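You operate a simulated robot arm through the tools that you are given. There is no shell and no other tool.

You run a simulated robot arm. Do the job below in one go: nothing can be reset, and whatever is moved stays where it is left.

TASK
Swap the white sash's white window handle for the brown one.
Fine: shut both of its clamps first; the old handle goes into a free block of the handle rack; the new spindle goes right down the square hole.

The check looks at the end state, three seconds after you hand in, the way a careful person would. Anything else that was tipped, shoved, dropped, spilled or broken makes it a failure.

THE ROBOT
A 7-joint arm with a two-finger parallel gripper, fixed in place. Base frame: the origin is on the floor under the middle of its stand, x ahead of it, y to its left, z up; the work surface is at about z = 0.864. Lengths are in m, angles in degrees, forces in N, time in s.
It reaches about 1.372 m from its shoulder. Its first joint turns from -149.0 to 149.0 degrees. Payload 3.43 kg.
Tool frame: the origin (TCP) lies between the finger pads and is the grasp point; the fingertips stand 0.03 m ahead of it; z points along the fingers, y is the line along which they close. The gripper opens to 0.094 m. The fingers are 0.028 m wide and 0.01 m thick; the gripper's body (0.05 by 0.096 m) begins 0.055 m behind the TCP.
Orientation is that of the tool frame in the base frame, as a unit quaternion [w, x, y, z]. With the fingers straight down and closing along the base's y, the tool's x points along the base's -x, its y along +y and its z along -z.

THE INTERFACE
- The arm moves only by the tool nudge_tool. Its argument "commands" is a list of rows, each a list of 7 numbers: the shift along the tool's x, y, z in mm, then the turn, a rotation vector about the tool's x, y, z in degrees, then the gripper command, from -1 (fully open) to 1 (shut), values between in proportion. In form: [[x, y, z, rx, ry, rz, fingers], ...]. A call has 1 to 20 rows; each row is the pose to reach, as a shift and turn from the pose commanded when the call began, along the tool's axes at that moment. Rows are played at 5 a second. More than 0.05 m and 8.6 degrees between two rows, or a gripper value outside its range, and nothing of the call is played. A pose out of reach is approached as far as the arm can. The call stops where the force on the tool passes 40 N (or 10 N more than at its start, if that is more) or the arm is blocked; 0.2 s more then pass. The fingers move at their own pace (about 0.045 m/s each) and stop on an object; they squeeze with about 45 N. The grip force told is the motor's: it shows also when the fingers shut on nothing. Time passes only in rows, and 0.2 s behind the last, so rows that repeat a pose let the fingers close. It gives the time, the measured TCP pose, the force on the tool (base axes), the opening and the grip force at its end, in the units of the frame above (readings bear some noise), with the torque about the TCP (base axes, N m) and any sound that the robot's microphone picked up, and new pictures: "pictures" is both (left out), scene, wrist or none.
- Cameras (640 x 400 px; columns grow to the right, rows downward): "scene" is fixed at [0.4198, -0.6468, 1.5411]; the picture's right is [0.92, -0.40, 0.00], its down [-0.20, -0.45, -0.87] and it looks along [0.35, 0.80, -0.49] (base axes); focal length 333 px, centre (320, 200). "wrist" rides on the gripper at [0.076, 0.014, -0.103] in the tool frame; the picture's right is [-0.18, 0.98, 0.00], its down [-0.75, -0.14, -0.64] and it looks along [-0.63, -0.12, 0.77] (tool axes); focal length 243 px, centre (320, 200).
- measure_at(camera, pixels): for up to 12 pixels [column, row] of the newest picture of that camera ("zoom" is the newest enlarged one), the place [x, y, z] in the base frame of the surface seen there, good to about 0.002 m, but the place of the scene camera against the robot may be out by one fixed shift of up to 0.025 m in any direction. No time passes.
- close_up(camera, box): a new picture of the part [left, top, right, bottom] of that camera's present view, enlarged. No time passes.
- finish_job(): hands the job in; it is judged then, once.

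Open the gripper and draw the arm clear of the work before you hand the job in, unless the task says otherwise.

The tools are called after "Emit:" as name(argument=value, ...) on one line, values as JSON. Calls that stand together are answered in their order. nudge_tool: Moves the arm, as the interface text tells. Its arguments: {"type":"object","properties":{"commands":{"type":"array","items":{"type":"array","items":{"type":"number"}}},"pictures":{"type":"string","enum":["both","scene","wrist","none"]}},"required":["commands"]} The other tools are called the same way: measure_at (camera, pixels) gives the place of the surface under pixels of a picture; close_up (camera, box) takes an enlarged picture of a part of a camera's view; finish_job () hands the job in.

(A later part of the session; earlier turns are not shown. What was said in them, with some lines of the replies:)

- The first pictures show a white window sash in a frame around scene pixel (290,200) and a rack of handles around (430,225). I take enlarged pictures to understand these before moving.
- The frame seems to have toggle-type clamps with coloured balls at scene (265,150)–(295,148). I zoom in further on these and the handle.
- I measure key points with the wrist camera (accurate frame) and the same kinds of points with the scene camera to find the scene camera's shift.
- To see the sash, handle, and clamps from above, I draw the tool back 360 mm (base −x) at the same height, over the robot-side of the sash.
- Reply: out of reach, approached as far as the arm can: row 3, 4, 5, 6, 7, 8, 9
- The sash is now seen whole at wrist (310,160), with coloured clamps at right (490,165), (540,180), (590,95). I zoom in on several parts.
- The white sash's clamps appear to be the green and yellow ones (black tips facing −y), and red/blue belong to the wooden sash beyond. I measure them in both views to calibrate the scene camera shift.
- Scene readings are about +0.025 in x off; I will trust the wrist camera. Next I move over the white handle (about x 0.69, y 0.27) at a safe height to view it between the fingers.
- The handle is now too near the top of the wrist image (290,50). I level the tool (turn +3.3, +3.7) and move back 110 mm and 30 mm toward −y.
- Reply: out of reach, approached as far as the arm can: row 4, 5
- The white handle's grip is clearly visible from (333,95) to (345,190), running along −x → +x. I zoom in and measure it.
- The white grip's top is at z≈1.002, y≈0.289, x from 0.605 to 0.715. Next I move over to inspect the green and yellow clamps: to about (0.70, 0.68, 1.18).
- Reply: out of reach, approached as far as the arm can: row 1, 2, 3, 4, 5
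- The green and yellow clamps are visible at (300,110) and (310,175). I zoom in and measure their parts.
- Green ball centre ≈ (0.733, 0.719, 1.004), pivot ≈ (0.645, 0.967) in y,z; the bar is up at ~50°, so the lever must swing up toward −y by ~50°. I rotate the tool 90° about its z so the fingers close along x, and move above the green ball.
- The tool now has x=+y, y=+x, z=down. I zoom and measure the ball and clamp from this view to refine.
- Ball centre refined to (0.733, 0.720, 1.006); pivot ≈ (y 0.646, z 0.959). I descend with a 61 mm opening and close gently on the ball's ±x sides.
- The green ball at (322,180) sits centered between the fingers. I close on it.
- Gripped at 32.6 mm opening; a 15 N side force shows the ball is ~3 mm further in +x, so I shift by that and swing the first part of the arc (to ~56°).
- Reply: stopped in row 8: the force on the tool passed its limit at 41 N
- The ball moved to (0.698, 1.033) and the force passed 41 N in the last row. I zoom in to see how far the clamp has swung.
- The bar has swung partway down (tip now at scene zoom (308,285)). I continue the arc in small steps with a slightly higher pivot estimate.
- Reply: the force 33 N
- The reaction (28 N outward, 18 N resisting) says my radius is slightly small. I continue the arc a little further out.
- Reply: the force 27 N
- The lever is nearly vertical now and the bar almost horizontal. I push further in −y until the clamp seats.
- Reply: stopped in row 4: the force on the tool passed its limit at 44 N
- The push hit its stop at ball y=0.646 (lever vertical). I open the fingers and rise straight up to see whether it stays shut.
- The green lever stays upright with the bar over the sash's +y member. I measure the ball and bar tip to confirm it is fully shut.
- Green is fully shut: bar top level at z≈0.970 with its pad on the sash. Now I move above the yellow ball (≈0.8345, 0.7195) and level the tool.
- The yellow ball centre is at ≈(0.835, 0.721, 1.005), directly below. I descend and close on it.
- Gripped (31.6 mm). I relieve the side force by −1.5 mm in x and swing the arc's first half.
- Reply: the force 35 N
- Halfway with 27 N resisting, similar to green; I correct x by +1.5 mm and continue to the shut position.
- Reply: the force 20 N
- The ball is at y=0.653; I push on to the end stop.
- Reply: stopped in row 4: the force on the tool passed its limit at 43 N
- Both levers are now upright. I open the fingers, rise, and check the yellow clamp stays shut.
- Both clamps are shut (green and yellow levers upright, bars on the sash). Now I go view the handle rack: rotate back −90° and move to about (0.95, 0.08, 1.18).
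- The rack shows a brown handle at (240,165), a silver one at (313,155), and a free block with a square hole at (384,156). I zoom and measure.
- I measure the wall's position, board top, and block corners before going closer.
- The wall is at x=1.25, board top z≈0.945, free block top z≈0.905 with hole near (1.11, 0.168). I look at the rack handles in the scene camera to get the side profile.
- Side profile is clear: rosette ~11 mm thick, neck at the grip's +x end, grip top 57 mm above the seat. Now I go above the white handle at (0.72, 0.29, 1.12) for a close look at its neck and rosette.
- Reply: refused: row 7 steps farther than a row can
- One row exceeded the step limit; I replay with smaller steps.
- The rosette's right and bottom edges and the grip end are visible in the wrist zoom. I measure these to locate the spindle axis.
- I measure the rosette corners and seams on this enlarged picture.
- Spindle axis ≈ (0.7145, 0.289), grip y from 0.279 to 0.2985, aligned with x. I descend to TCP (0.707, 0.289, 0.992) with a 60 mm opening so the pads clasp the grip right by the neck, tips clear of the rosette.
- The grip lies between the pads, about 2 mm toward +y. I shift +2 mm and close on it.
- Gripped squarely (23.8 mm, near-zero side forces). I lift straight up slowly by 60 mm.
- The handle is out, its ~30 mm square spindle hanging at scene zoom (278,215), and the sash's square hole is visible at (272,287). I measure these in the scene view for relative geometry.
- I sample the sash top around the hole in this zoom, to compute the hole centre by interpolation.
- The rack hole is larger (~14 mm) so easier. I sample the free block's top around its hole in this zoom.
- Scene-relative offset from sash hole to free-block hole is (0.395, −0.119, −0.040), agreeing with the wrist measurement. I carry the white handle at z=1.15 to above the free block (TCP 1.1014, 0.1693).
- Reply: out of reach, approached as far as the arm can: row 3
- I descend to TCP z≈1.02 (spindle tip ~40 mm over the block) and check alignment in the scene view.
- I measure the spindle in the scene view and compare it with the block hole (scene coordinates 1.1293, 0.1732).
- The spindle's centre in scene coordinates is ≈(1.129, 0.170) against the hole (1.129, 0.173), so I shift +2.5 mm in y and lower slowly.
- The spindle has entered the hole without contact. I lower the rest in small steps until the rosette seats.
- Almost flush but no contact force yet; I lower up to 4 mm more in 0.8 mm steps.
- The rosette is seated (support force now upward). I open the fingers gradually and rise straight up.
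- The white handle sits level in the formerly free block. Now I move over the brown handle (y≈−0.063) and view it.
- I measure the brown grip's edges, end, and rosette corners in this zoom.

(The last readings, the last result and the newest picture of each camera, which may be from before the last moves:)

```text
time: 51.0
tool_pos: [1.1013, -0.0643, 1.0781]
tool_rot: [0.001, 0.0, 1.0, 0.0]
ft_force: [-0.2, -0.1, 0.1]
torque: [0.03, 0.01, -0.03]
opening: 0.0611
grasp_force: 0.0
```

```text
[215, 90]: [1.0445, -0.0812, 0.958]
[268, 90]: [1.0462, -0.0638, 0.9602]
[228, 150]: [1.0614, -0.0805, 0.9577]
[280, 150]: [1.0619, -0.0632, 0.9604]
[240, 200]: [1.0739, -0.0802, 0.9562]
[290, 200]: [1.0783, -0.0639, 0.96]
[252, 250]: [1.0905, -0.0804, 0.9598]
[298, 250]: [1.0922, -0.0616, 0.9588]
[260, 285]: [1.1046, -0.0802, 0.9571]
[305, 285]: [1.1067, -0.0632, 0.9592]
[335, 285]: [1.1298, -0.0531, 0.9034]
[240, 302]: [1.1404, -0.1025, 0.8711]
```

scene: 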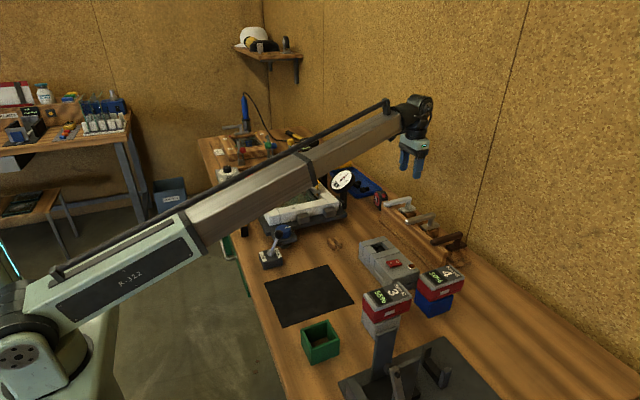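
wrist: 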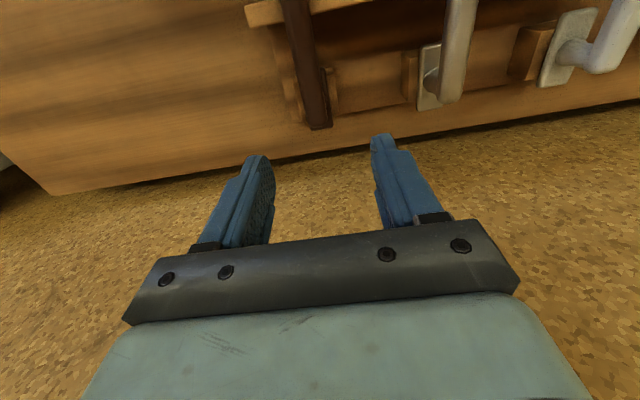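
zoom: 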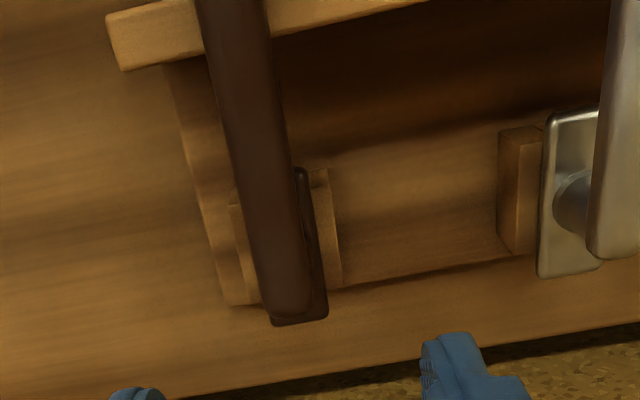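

Brown spindle axis ≈ (1.108, −0.071), grip y −0.081…−0.063, top z 0.961. I descend to TCP (1.0998, −0.0712, 0.952).

Emit:
nudge_tool(commands=[[0.7, -3, 30, 0, 0, 0, -0.3], [1.5, -6.9, 60, 0, 0, 0, -0.3], [1.5, -6.9, 90, 0, 0, 0, -0.3], [1.5, -6.9, 115, 0, 0, 0, -0.3], [1.5, -6.9, 126, 0, 0, 0, -0.3], [1.5, -6.9, 126, 0, 0, 0, -0.3]], pictures="both")

Emit:
close_up(camera="scene", box=[420, 210, 480, 255])

Emit:
close_up(camera="wrist", box=[220, 60, 420, 240])

```text
time: 52.4
tool_pos: [1.1024, -0.072, 0.951]
tool_rot: [0.001, 0.0, 1.0, 0.0]
ft_force: [-0.3, 0.5, -0.5]
torque: [0.03, 0.0, 0.01]
opening: 0.0612
grasp_force: 0.0
```

scene: 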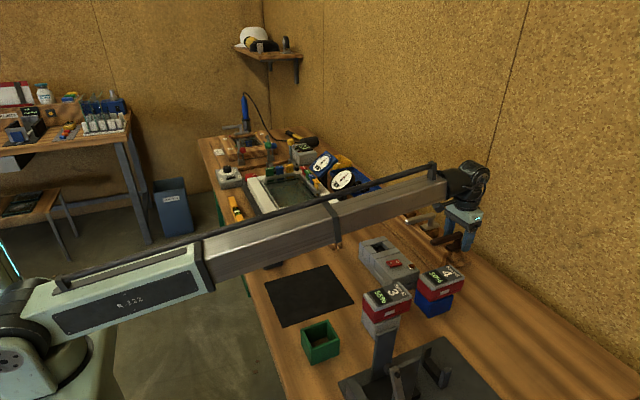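
wrist: 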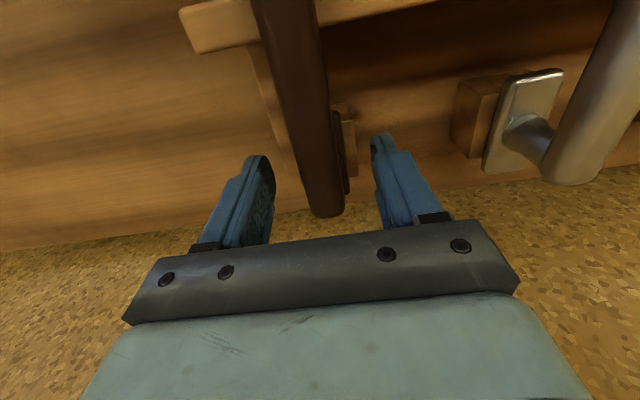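

```text
8.89 times, centred on (450, 232) of scene
```

zoom: 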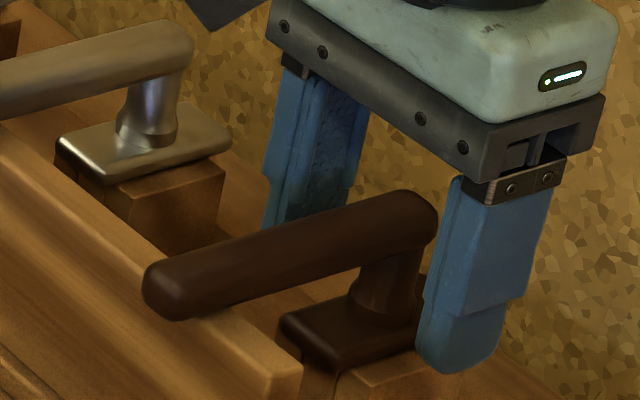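

```text
2.22 times, centred on (320, 150) of wrist
```

zoom: 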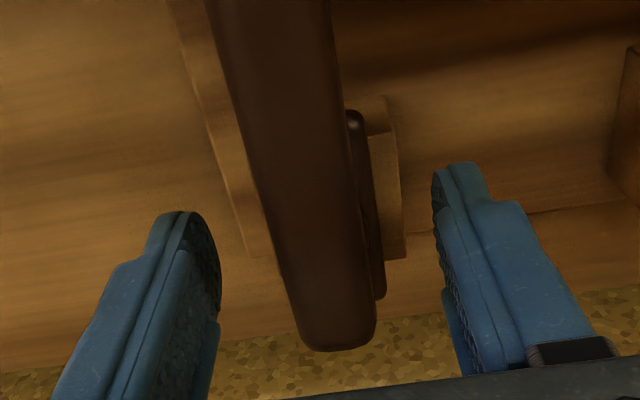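

The grip is centred between the pads with the same end position as with the white handle. I close on it.

Emit:
nudge_tool(commands=[[0, 0, 0, 0, 0, 0, 0], [0, 0, 0, 0, 0, 0, 0.3], [0, 0, 0, 0, 0, 0, 0.6], [0, 0, 0, 0, 0, 0, 1], [0, 0, 0, 0, 0, 0, 1], [0, 0, 0, 0, 0, 0, 1]], pictures="wrist")

```text
time: 53.8
tool_pos: [1.1031, -0.0711, 0.9534]
tool_rot: [0.001, 0.0, 1.0, 0.0]
ft_force: [0.3, -0.2, 0.7]
torque: [-0.02, -0.12, 0.01]
opening: 0.0238
grasp_force: 44.5
```

wrist: 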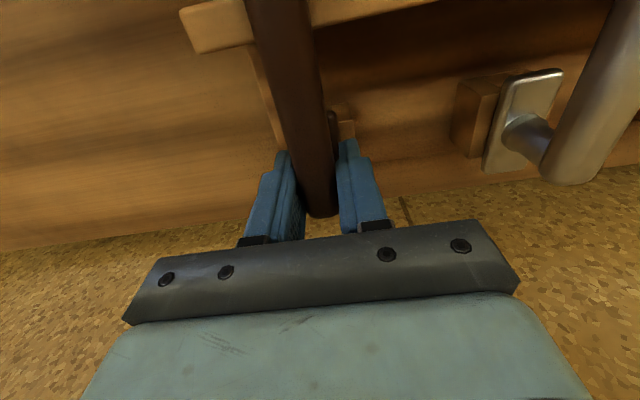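

Gripped at 23.8 mm. I lift straight up slowly out of the block.

Emit:
nudge_tool(commands=[[0, 0, -4, 0, 0, 0, 1], [0, 0, -9, 0, 0, 0, 1], [0, 0, -15, 0, 0, 0, 1], [0, 0, -22, 0, 0, 0, 1], [0, 0, -30, 0, 0, 0, 1], [0, 0, -38, 0, 0, 0, 1], [0, 0, -46, 0, 0, 0, 1], [0, 0, -60, 0, 0, 0, 1], [0, 0, -80, 0, 0, 0, 1], [0, 0, -100, 0, 0, 0, 1], [0, 0, -100, 0, 0, 0, 1]], pictures="both")

Emit:
close_up(camera="scene", box=[400, 190, 480, 250])

Emit:
close_up(camera="wrist", box=[220, 60, 420, 240])

```text
time: 56.2
tool_pos: [1.1013, -0.0699, 1.0522]
tool_rot: [0.002, 0.0, 1.0, 0.0]
ft_force: [-0.2, -0.1, -2.0]
torque: [0.0, -0.04, 0.0]
opening: 0.024
grasp_force: 45.2
```

scene: 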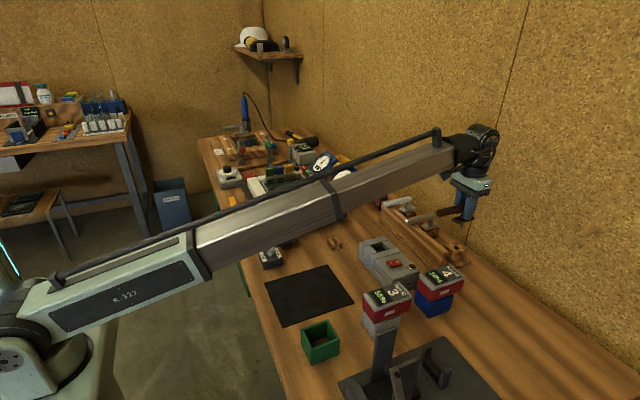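
wrist: 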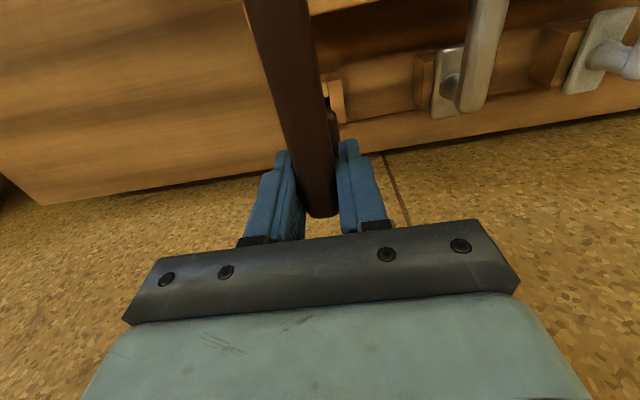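

```text
6.67 times, centred on (440, 220) of scene
```

zoom: 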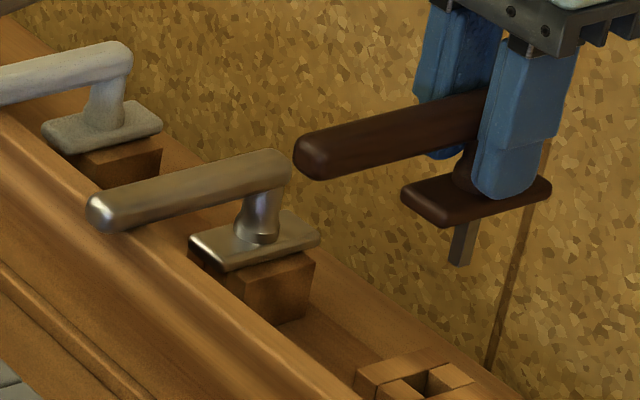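

```text
2.22 times, centred on (320, 150) of wrist
```

zoom: 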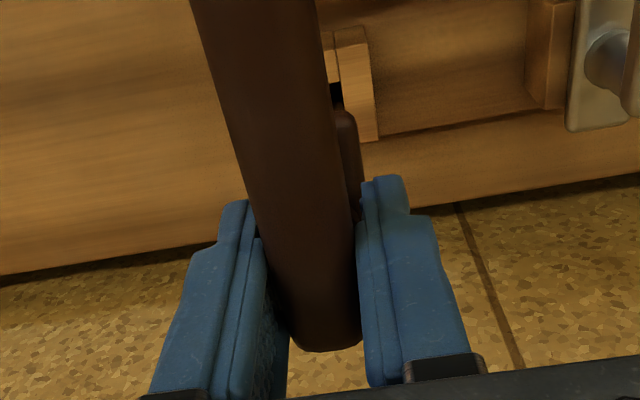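

The brown handle hangs level with its spindle free. I carry it at z≈1.13 toward the sash, ending above the hole at z≈1.09.

Emit:
nudge_tool(commands=[[0, 0, -39, 0, 0, 0, 1], [0, 0, -78, 0, 0, 0, 1], [30, 27, -78, 0, 0, 0, 1], [60, 55, -78, 0, 0, 0, 1], [90, 82, -78, 0, 0, 0, 1], [120, 110, -78, 0, 0, 0, 1], [150, 137, -78, 0, 0, 0, 1], [180, 164, -78, 0, 0, 0, 1], [210, 191, -78, 0, 0, 0, 1], [240, 218, -78, 0, 0, 0, 1], [270, 246, -78, 0, 0, 0, 1], [300, 273, -70, 0, 0, 0, 1], [330, 300, -60, 0, 0, 0, 1], [360, 328, -50, 0, 0, 0, 1], [380, 347, -45, 0, 0, 0, 1], [393, 358.7, -40, 0, 0, 0, 1], [393, 358.7, -40, 0, 0, 0, 1]], pictures="both")

Emit:
close_up(camera="scene", box=[260, 165, 340, 225])

```text
time: 59.8
tool_pos: [0.712, 0.2863, 1.089]
tool_rot: [0.001, 0.0, 1.0, 0.0]
ft_force: [-0.4, -0.4, -2.4]
torque: [0.01, -0.08, 0.0]
opening: 0.0242
grasp_force: 45.0
```

scene: 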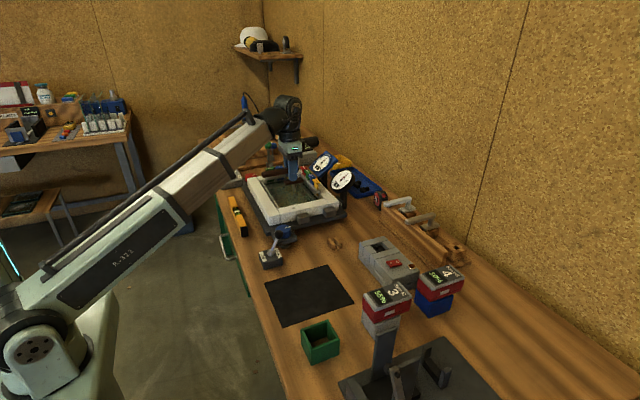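
wrist: 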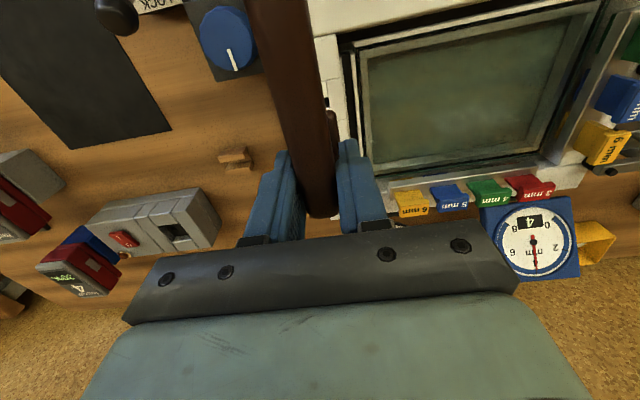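

```text
6.67 times, centred on (300, 195) of scene
```

zoom: 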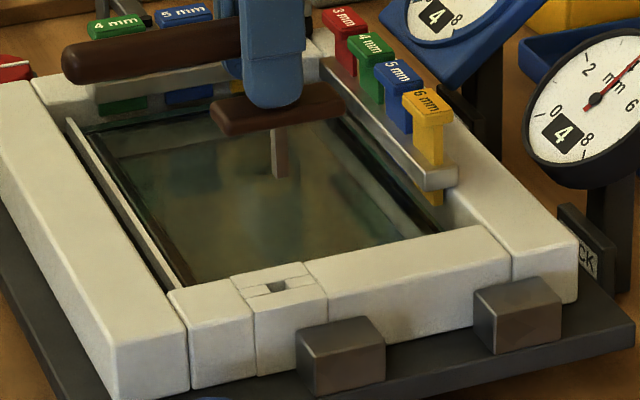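

Spindle at scene zoom (280,155), hole at (275,287). I correct toward (0.709, 0.289) and lower to about 13 mm above the sash for a precise comparison.

Emit:
nudge_tool(commands=[[1, 1, 15, 0, 0, 0, 1], [2, 2, 30, 0, 0, 0, 1], [3, 2.7, 45, 0, 0, 0, 1], [3, 2.7, 53, 0, 0, 0, 1], [3, 2.7, 53, 0, 0, 0, 1]], pictures="both")

Emit:
close_up(camera="scene", box=[278, 188, 312, 213])

```text
time: 61.0
tool_pos: [0.7065, 0.2912, 1.0384]
tool_rot: [0.001, 0.001, 1.0, 0.0]
ft_force: [-0.2, 0.2, -2.4]
torque: [0.03, -0.03, -0.01]
opening: 0.024
grasp_force: 45.2
```

scene: 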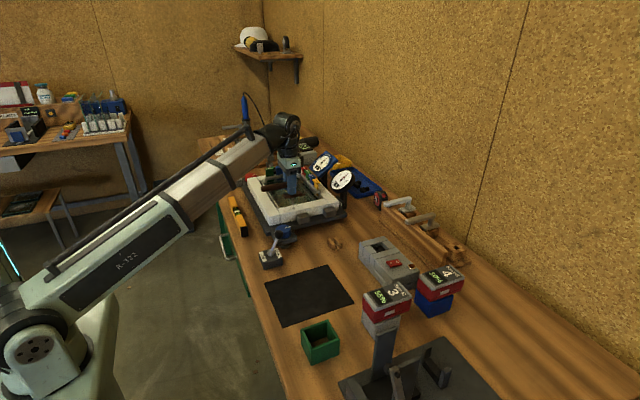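
wrist: 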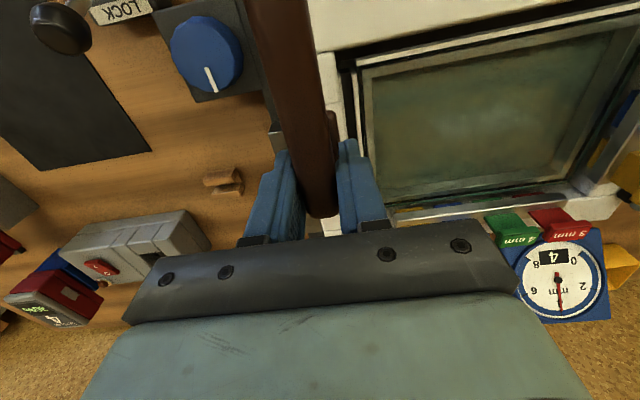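

```text
16.00 times, centred on (295, 200) of scene
```

zoom: 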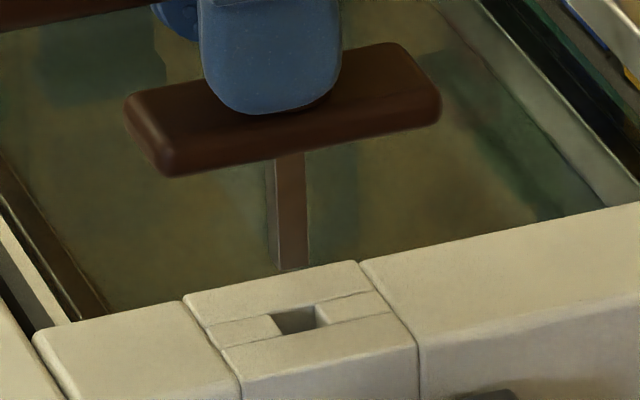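

I measure the spindle's two visible faces here, to compare with the hole centre (scene 0.7340, 0.2925).

Emit:
measure_at(camera="zoom", pixels=[[292, 180], [285, 200], [300, 200], [292, 220], [285, 240], [300, 240], [292, 258], [271, 180], [271, 200], [271, 220], [272, 240], [273, 255]])

Emit:
measure_at(camera="zoom", pixels=[[262, 310], [300, 292], [335, 312], [310, 342], [250, 325], [350, 300], [280, 345], [270, 300], [330, 335], [340, 325], [240, 330], [320, 292]])

```text
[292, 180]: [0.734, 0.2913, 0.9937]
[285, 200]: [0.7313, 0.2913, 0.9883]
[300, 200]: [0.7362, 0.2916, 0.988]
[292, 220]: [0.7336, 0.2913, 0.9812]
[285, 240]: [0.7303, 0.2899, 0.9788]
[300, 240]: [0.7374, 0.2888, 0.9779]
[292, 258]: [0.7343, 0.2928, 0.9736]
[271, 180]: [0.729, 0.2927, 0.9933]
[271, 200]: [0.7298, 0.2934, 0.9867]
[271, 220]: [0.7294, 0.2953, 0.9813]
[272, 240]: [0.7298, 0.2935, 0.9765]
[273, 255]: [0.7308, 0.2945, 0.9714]
```

```text
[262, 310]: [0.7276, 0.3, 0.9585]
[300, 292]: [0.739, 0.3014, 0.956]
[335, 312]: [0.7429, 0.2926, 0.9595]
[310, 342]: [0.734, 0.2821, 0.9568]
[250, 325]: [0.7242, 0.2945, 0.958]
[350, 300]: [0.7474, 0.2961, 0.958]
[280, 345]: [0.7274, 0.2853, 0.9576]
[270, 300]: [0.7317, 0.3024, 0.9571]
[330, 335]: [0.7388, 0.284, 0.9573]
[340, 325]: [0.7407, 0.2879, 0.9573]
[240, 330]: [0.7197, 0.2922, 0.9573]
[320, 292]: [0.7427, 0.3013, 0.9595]
```

Spindle centre in scene ≈ (0.7337, 0.2942), hole ≈ (0.7341, 0.2925): I shift −1.8 mm in y, +0.4 mm in x, and lower so the tip just enters the hole.

Emit:
nudge_tool(commands=[[-0.4, -1.8, 2, 0, 0, 0, 1], [-0.4, -1.8, 5, 0, 0, 0, 1], [-0.4, -1.8, 8, 0, 0, 0, 1], [-0.4, -1.8, 11, 0, 0, 0, 1], [-0.4, -1.8, 13, 0, 0, 0, 1], [-0.4, -1.8, 13, 0, 0, 0, 1]], pictures="scene")

Emit:
close_up(camera="scene", box=[278, 188, 312, 213])

```text
time: 62.4
tool_pos: [0.7074, 0.2885, 1.0256]
tool_rot: [0.001, 0.0, 1.0, 0.0]
ft_force: [0.0, 0.5, -1.9]
torque: [-0.01, -0.05, 0.0]
opening: 0.024
grasp_force: 44.5
```

scene: 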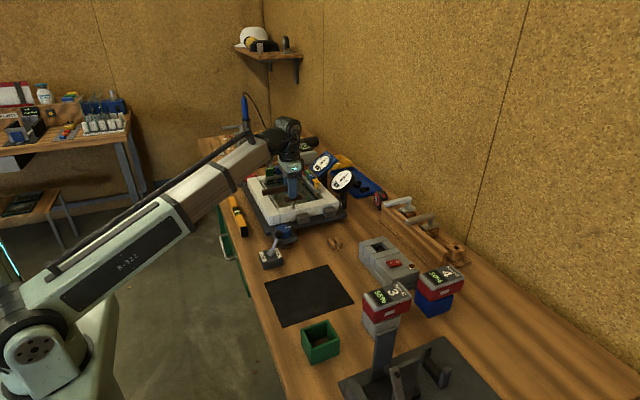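

```text
16.00 times, centred on (295, 200) of scene
```

zoom: 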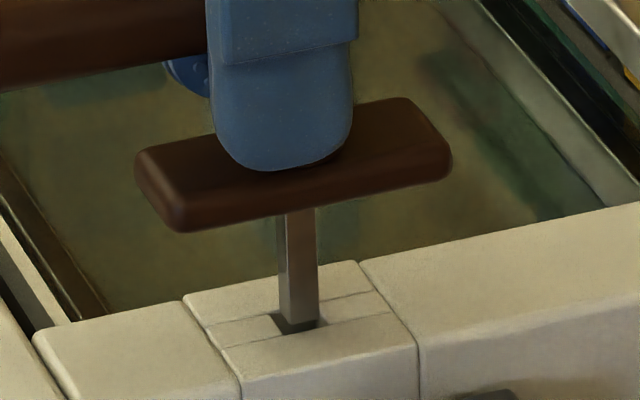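

The tip is right at the hole mouth (scene zoom (303,322)) with no contact yet. I lower 6 mm in small steps and watch the force.

Emit:
nudge_tool(commands=[[0, 0, 1.5, 0, 0, 0, 1], [0, 0, 3, 0, 0, 0, 1], [0, 0, 4.5, 0, 0, 0, 1], [0, 0, 6, 0, 0, 0, 1], [0, 0, 6, 0, 0, 0, 1]], pictures="scene")

Emit:
close_up(camera="scene", box=[278, 188, 312, 213])

```text
time: 63.6
tool_pos: [0.7078, 0.2888, 1.021]
tool_rot: [0.001, 0.0, 1.0, 0.0]
ft_force: [-0.1, 0.4, -3.1]
torque: [-0.01, -0.07, -0.02]
opening: 0.0239
grasp_force: 45.4
```

scene: 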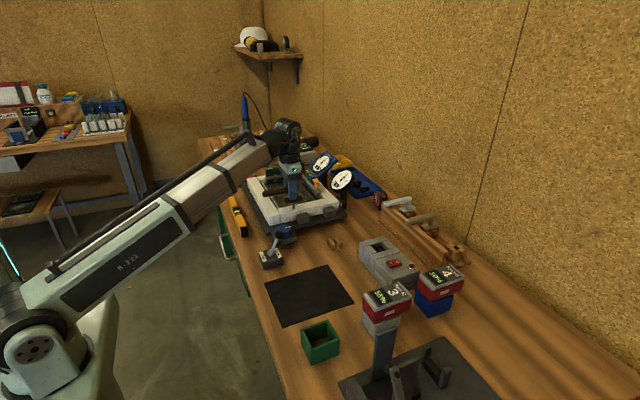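

```text
16.00 times, centred on (295, 200) of scene
```

zoom: 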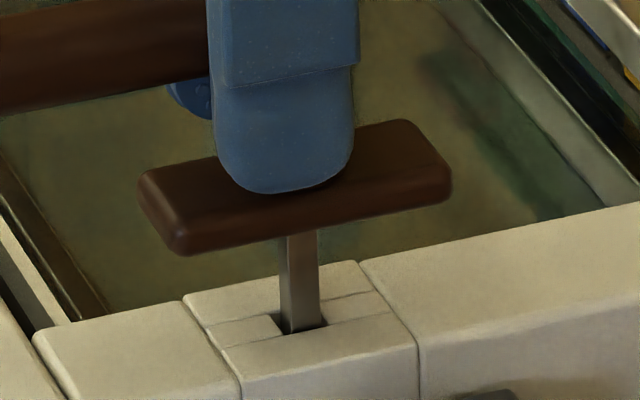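

The spindle is inside the hole mouth, well centred, no contact force. I continue lowering in small steps.

Emit:
nudge_tool(commands=[[0, 0, 2, 0, 0, 0, 1], [0, 0, 4, 0, 0, 0, 1], [0, 0, 6, 0, 0, 0, 1], [0, 0, 8, 0, 0, 0, 1], [0, 0, 10, 0, 0, 0, 1]], pictures="scene")

Emit:
close_up(camera="scene", box=[278, 188, 312, 213])

```text
time: 64.8
tool_pos: [0.7071, 0.2898, 1.0111]
tool_rot: [0.0, 0.0, 1.0, 0.001]
ft_force: [0.4, -0.3, -1.5]
torque: [0.01, -0.03, 0.0]
opening: 0.0241
grasp_force: 45.1
```

scene: 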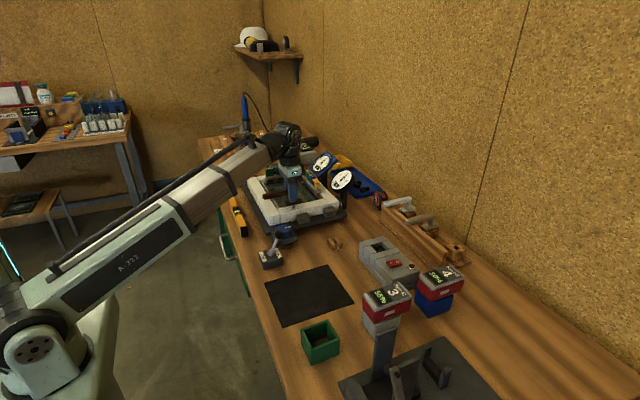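

```text
16.00 times, centred on (295, 200) of scene
```

zoom: 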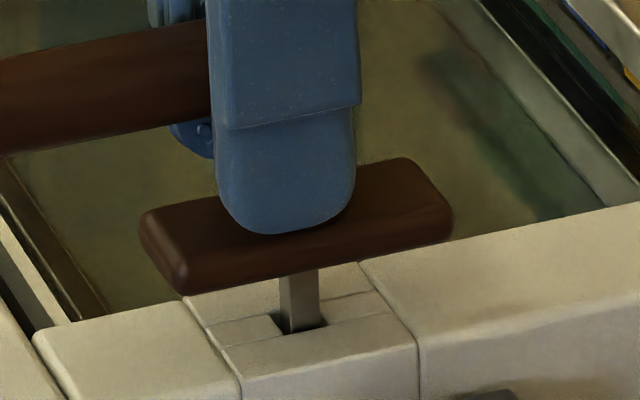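

The spindle slides down freely. I lower another 14 mm.

Emit:
nudge_tool(commands=[[0, 0, 2.5, 0, 0, 0, 1], [0, 0, 5, 0, 0, 0, 1], [0, 0, 7.5, 0, 0, 0, 1], [0, 0, 10, 0, 0, 0, 1], [0, 0, 12, 0, 0, 0, 1], [0, 0, 14, 0, 0, 0, 1]], pictures="scene")

Emit:
close_up(camera="scene", box=[278, 188, 312, 213])

```text
time: 66.2
tool_pos: [0.7074, 0.2889, 0.9956]
tool_rot: [0.001, 0.0, 1.0, 0.001]
ft_force: [-0.1, 3.9, -0.1]
torque: [0.21, -0.08, 0.01]
opening: 0.0238
grasp_force: 45.3
```

scene: 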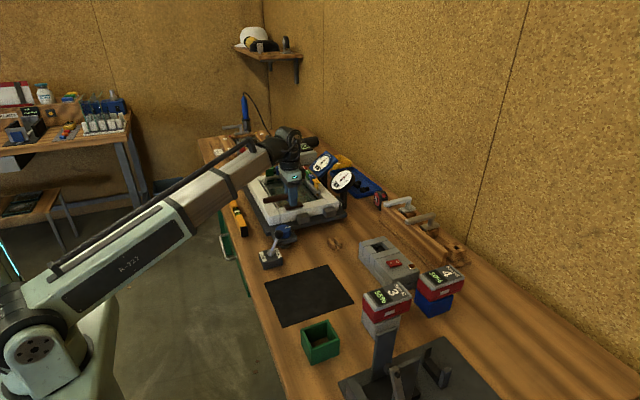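

```text
16.00 times, centred on (295, 200) of scene
```

zoom: 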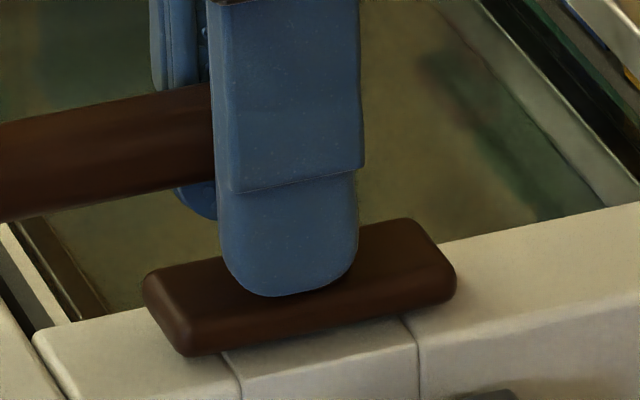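

A slight 3.9 N side force in +y; I ease +0.6 mm in y and lower the last ~4–5 mm in 1 mm steps until it seats.

Emit:
nudge_tool(commands=[[0, 0.6, 1, 0, 0, 0, 1], [0, 0.6, 2, 0, 0, 0, 1], [0, 0.6, 3, 0, 0, 0, 1], [0, 0.6, 4, 0, 0, 0, 1]], pictures="scene")

Emit:
close_up(camera="scene", box=[278, 188, 312, 213])

```text
time: 67.2
tool_pos: [0.7054, 0.2885, 0.9933]
tool_rot: [0.0, 0.0, 1.0, 0.0]
ft_force: [-4.3, 1.6, 10.8]
torque: [-0.15, -0.28, 0.0]
opening: 0.0236
grasp_force: 44.9
```

scene: 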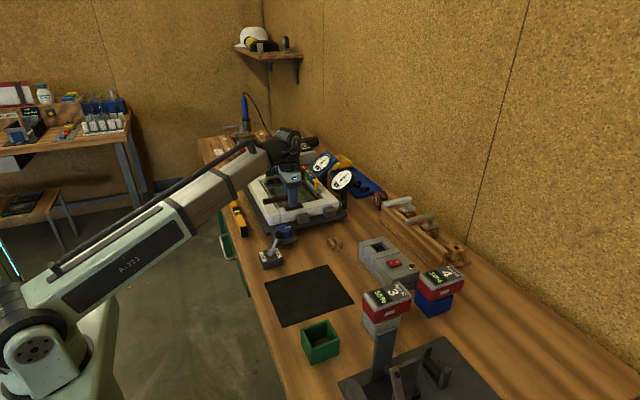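

```text
16.00 times, centred on (295, 200) of scene
```

zoom: 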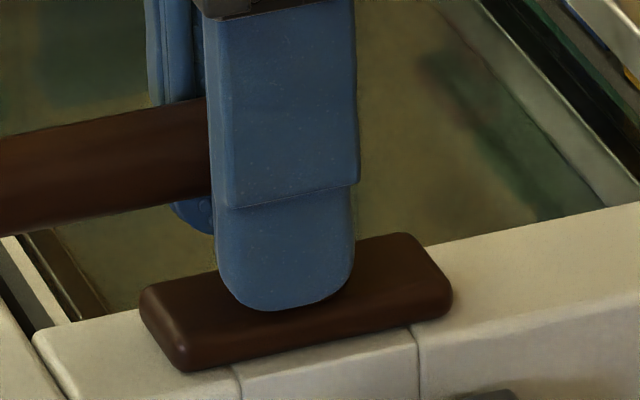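

The rosette rests on the sash (≈13 N support). I open the fingers gradually and rise to inspect.

Emit:
nudge_tool(commands=[[0, 0, -0.5, 0, 0, 0, 0.4], [0, 0, -0.5, 0, 0, 0, 0.2], [0, 0, -0.5, 0, 0, 0, -0.1], [0, 0, -0.5, 0, 0, 0, -0.3], [0, 0, -0.5, 0, 0, 0, -0.3], [0, 0, -20, 0, 0, 0, -0.3], [0, 0, -45, 0, 0, 0, -0.3], [0, 0, -75, 0, 0, 0, -0.3], [-10, 0, -105, 0, 0, 0, -0.3], [-15, 0, -130, 0, 0, 0, -0.3], [-15, 0, -130, 0, 0, 0, -0.3]], pictures="both")

Emit:
close_up(camera="scene", box=[255, 175, 345, 235])

Emit:
close_up(camera="wrist", box=[280, 30, 350, 130])

```text
time: 69.6
tool_pos: [0.7223, 0.2896, 1.1246]
tool_rot: [0.001, 0.001, 1.0, 0.0]
ft_force: [-0.4, 0.3, 0.4]
torque: [0.01, -0.01, 0.02]
opening: 0.0611
grasp_force: 0.0
```

scene: 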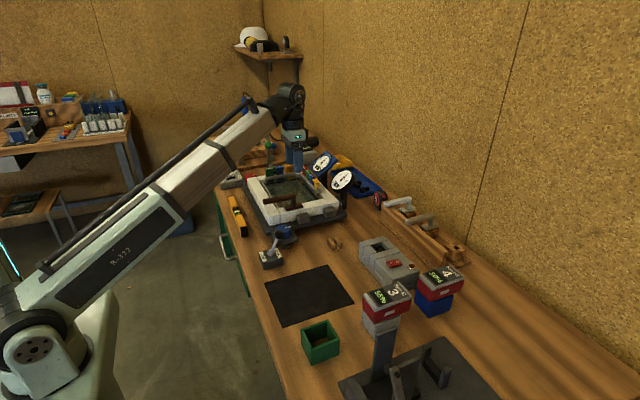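
wrist: 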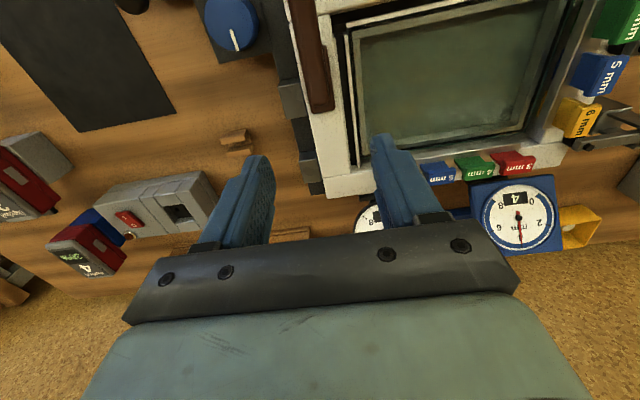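

```text
6.67 times, centred on (300, 205) of scene
```

zoom: 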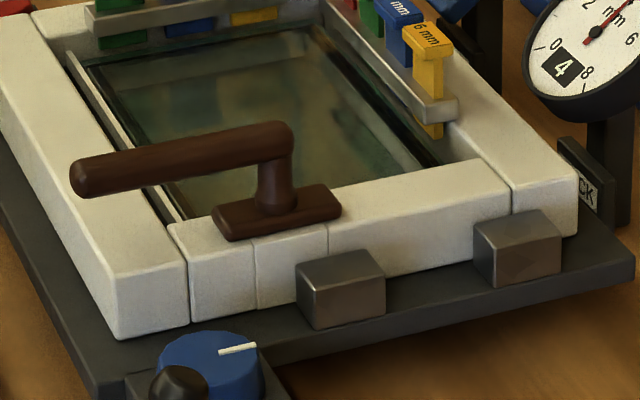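

```text
4.00 times, centred on (315, 80) of wrist
```

zoom: 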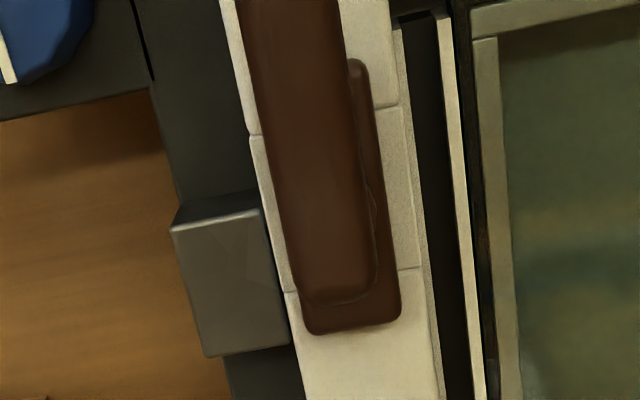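

The brown handle sits just as the white one did. I measure its grip top and rosette to confirm it's fully down and level, and check the clamps still hold.

Emit:
measure_at(camera="wrist", pixels=[[302, 15], [306, 40], [310, 60], [314, 80], [317, 98], [330, 75], [332, 105], [322, 110], [335, 122], [326, 125]])

Emit:
close_up(camera="scene", box=[230, 120, 350, 195])

Emit:
close_up(camera="scene", box=[370, 185, 480, 255])

Emit:
close_up(camera="scene", box=[278, 188, 312, 213])

```text
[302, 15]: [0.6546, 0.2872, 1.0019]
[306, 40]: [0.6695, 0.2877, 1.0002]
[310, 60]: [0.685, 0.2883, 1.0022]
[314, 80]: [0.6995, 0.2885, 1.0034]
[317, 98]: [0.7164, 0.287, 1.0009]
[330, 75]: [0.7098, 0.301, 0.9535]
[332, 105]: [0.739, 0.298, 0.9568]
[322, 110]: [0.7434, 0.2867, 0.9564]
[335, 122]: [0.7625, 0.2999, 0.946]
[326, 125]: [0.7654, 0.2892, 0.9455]
```

```text
5.33 times, centred on (290, 158) of scene
```

zoom: 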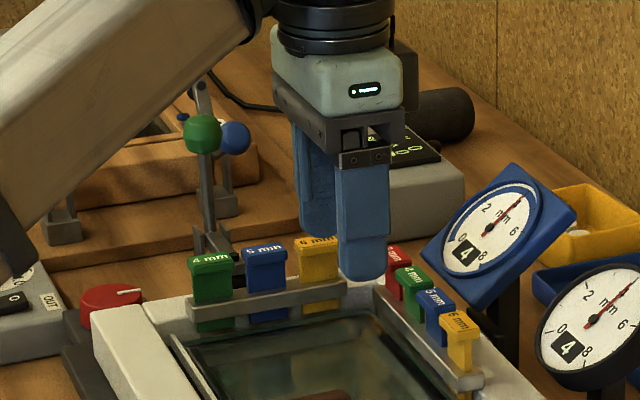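

```text
5.71 times, centred on (425, 220) of scene
```

zoom: 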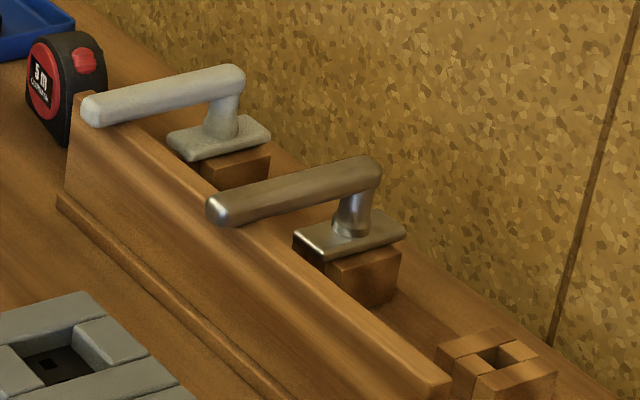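

```text
16.00 times, centred on (295, 200) of scene
```

zoom: 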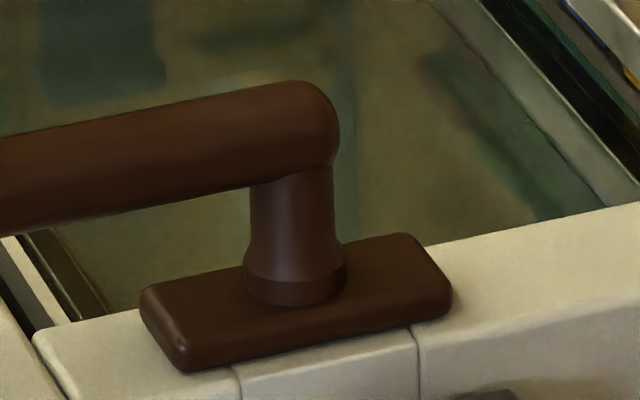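

The brown handle is fully seated (grip top level at z≈1.0015, rosette top 0.9565, same as the white had). I open the gripper fully and withdraw to about the starting pose, then check the clamps once more.

Emit:
nudge_tool(commands=[[-20, 10, -20, 0, 0, 0, -1], [-50, 30, -40, 0, 0, 0, -1], [-80, 50, -55, 0, 0, 0, -1], [-110, 75, -60, 0, 0, 0, -1], [-140, 110, -60, 0, 0, 0, -1], [-165, 147, -60, 0, 0, 0, -1], [-165, 147, -60, 0, 0, 0, -1], [-165, 147, -60, 0, 0, 0, -1]], pictures="both")

Emit:
close_up(camera="scene", box=[210, 120, 350, 230])

Emit:
close_up(camera="scene", box=[240, 130, 320, 180])

```text
time: 71.4
tool_pos: [0.887, 0.436, 1.1819]
tool_rot: [0.001, -0.001, 1.0, 0.001]
ft_force: [0.0, 0.4, -0.6]
torque: [-0.05, -0.02, 0.0]
opening: 0.094
grasp_force: 0.1
```

scene: 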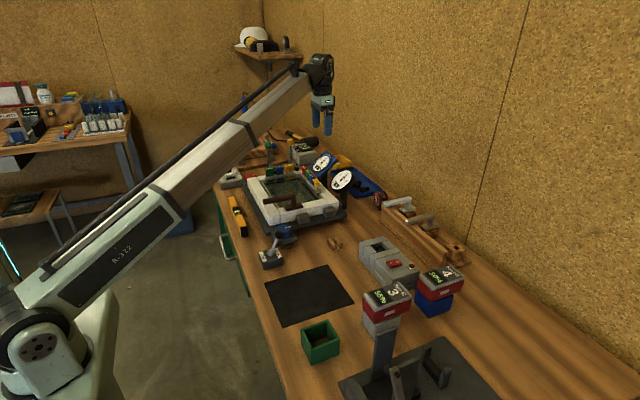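
wrist: 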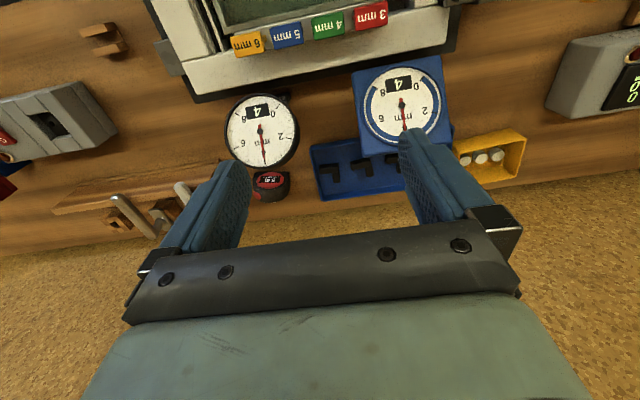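

```text
3.64 times, centred on (280, 175) of scene
```

zoom: 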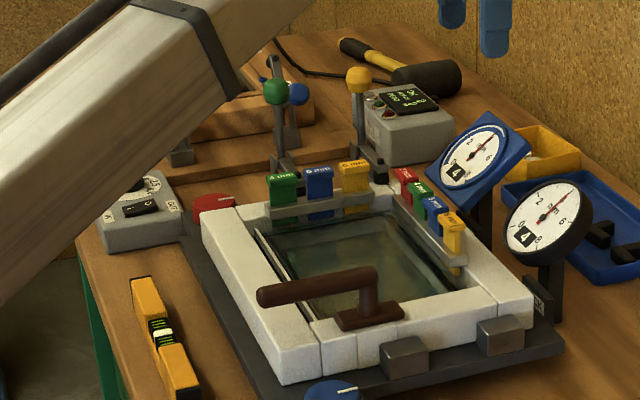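

```text
8.00 times, centred on (280, 155) of scene
```

zoom: 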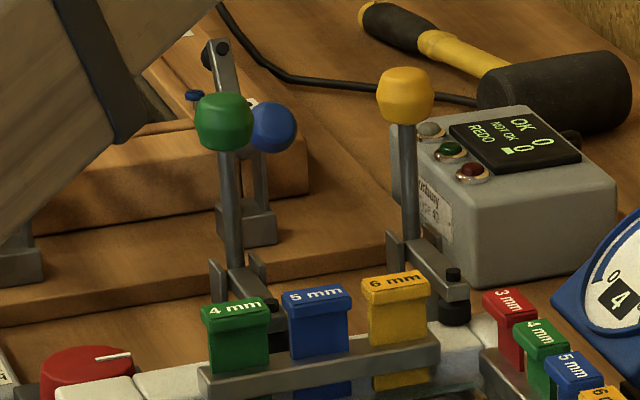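

Both clamps are shut (upright levers, pads on the sash). The brown handle is seated in the sash, the white one is in the rack block, and the arm is clear with the gripper open. I hand the job in.

Emit:
finish_job()

```text
The job is handed in.
```

The white sash now has the brown handle, and the job is handed in. I haven't seen the result of the check.

- **Clamps:** I shut the green and yellow clamps before touching the handle. Both levers stand upright, and the bars press on the sash.
- **Old handle:** The white handle sits level in the rack block that was free at the start. The block the brown handle came from is now empty.
- **New handle:** The brown handle's spindle is right down the square hole. Its grip is level and points the same way as the white one did, and the measured height matches to within about 1 mm.
- **Everything else:** Nothing else looked moved in the last pictures. The two dial gauges by the sash went from about 0 to 4 mm when I shut the clamps, and I left them alone.

The gripper is open and the arm is back near its starting position, clear of the work.
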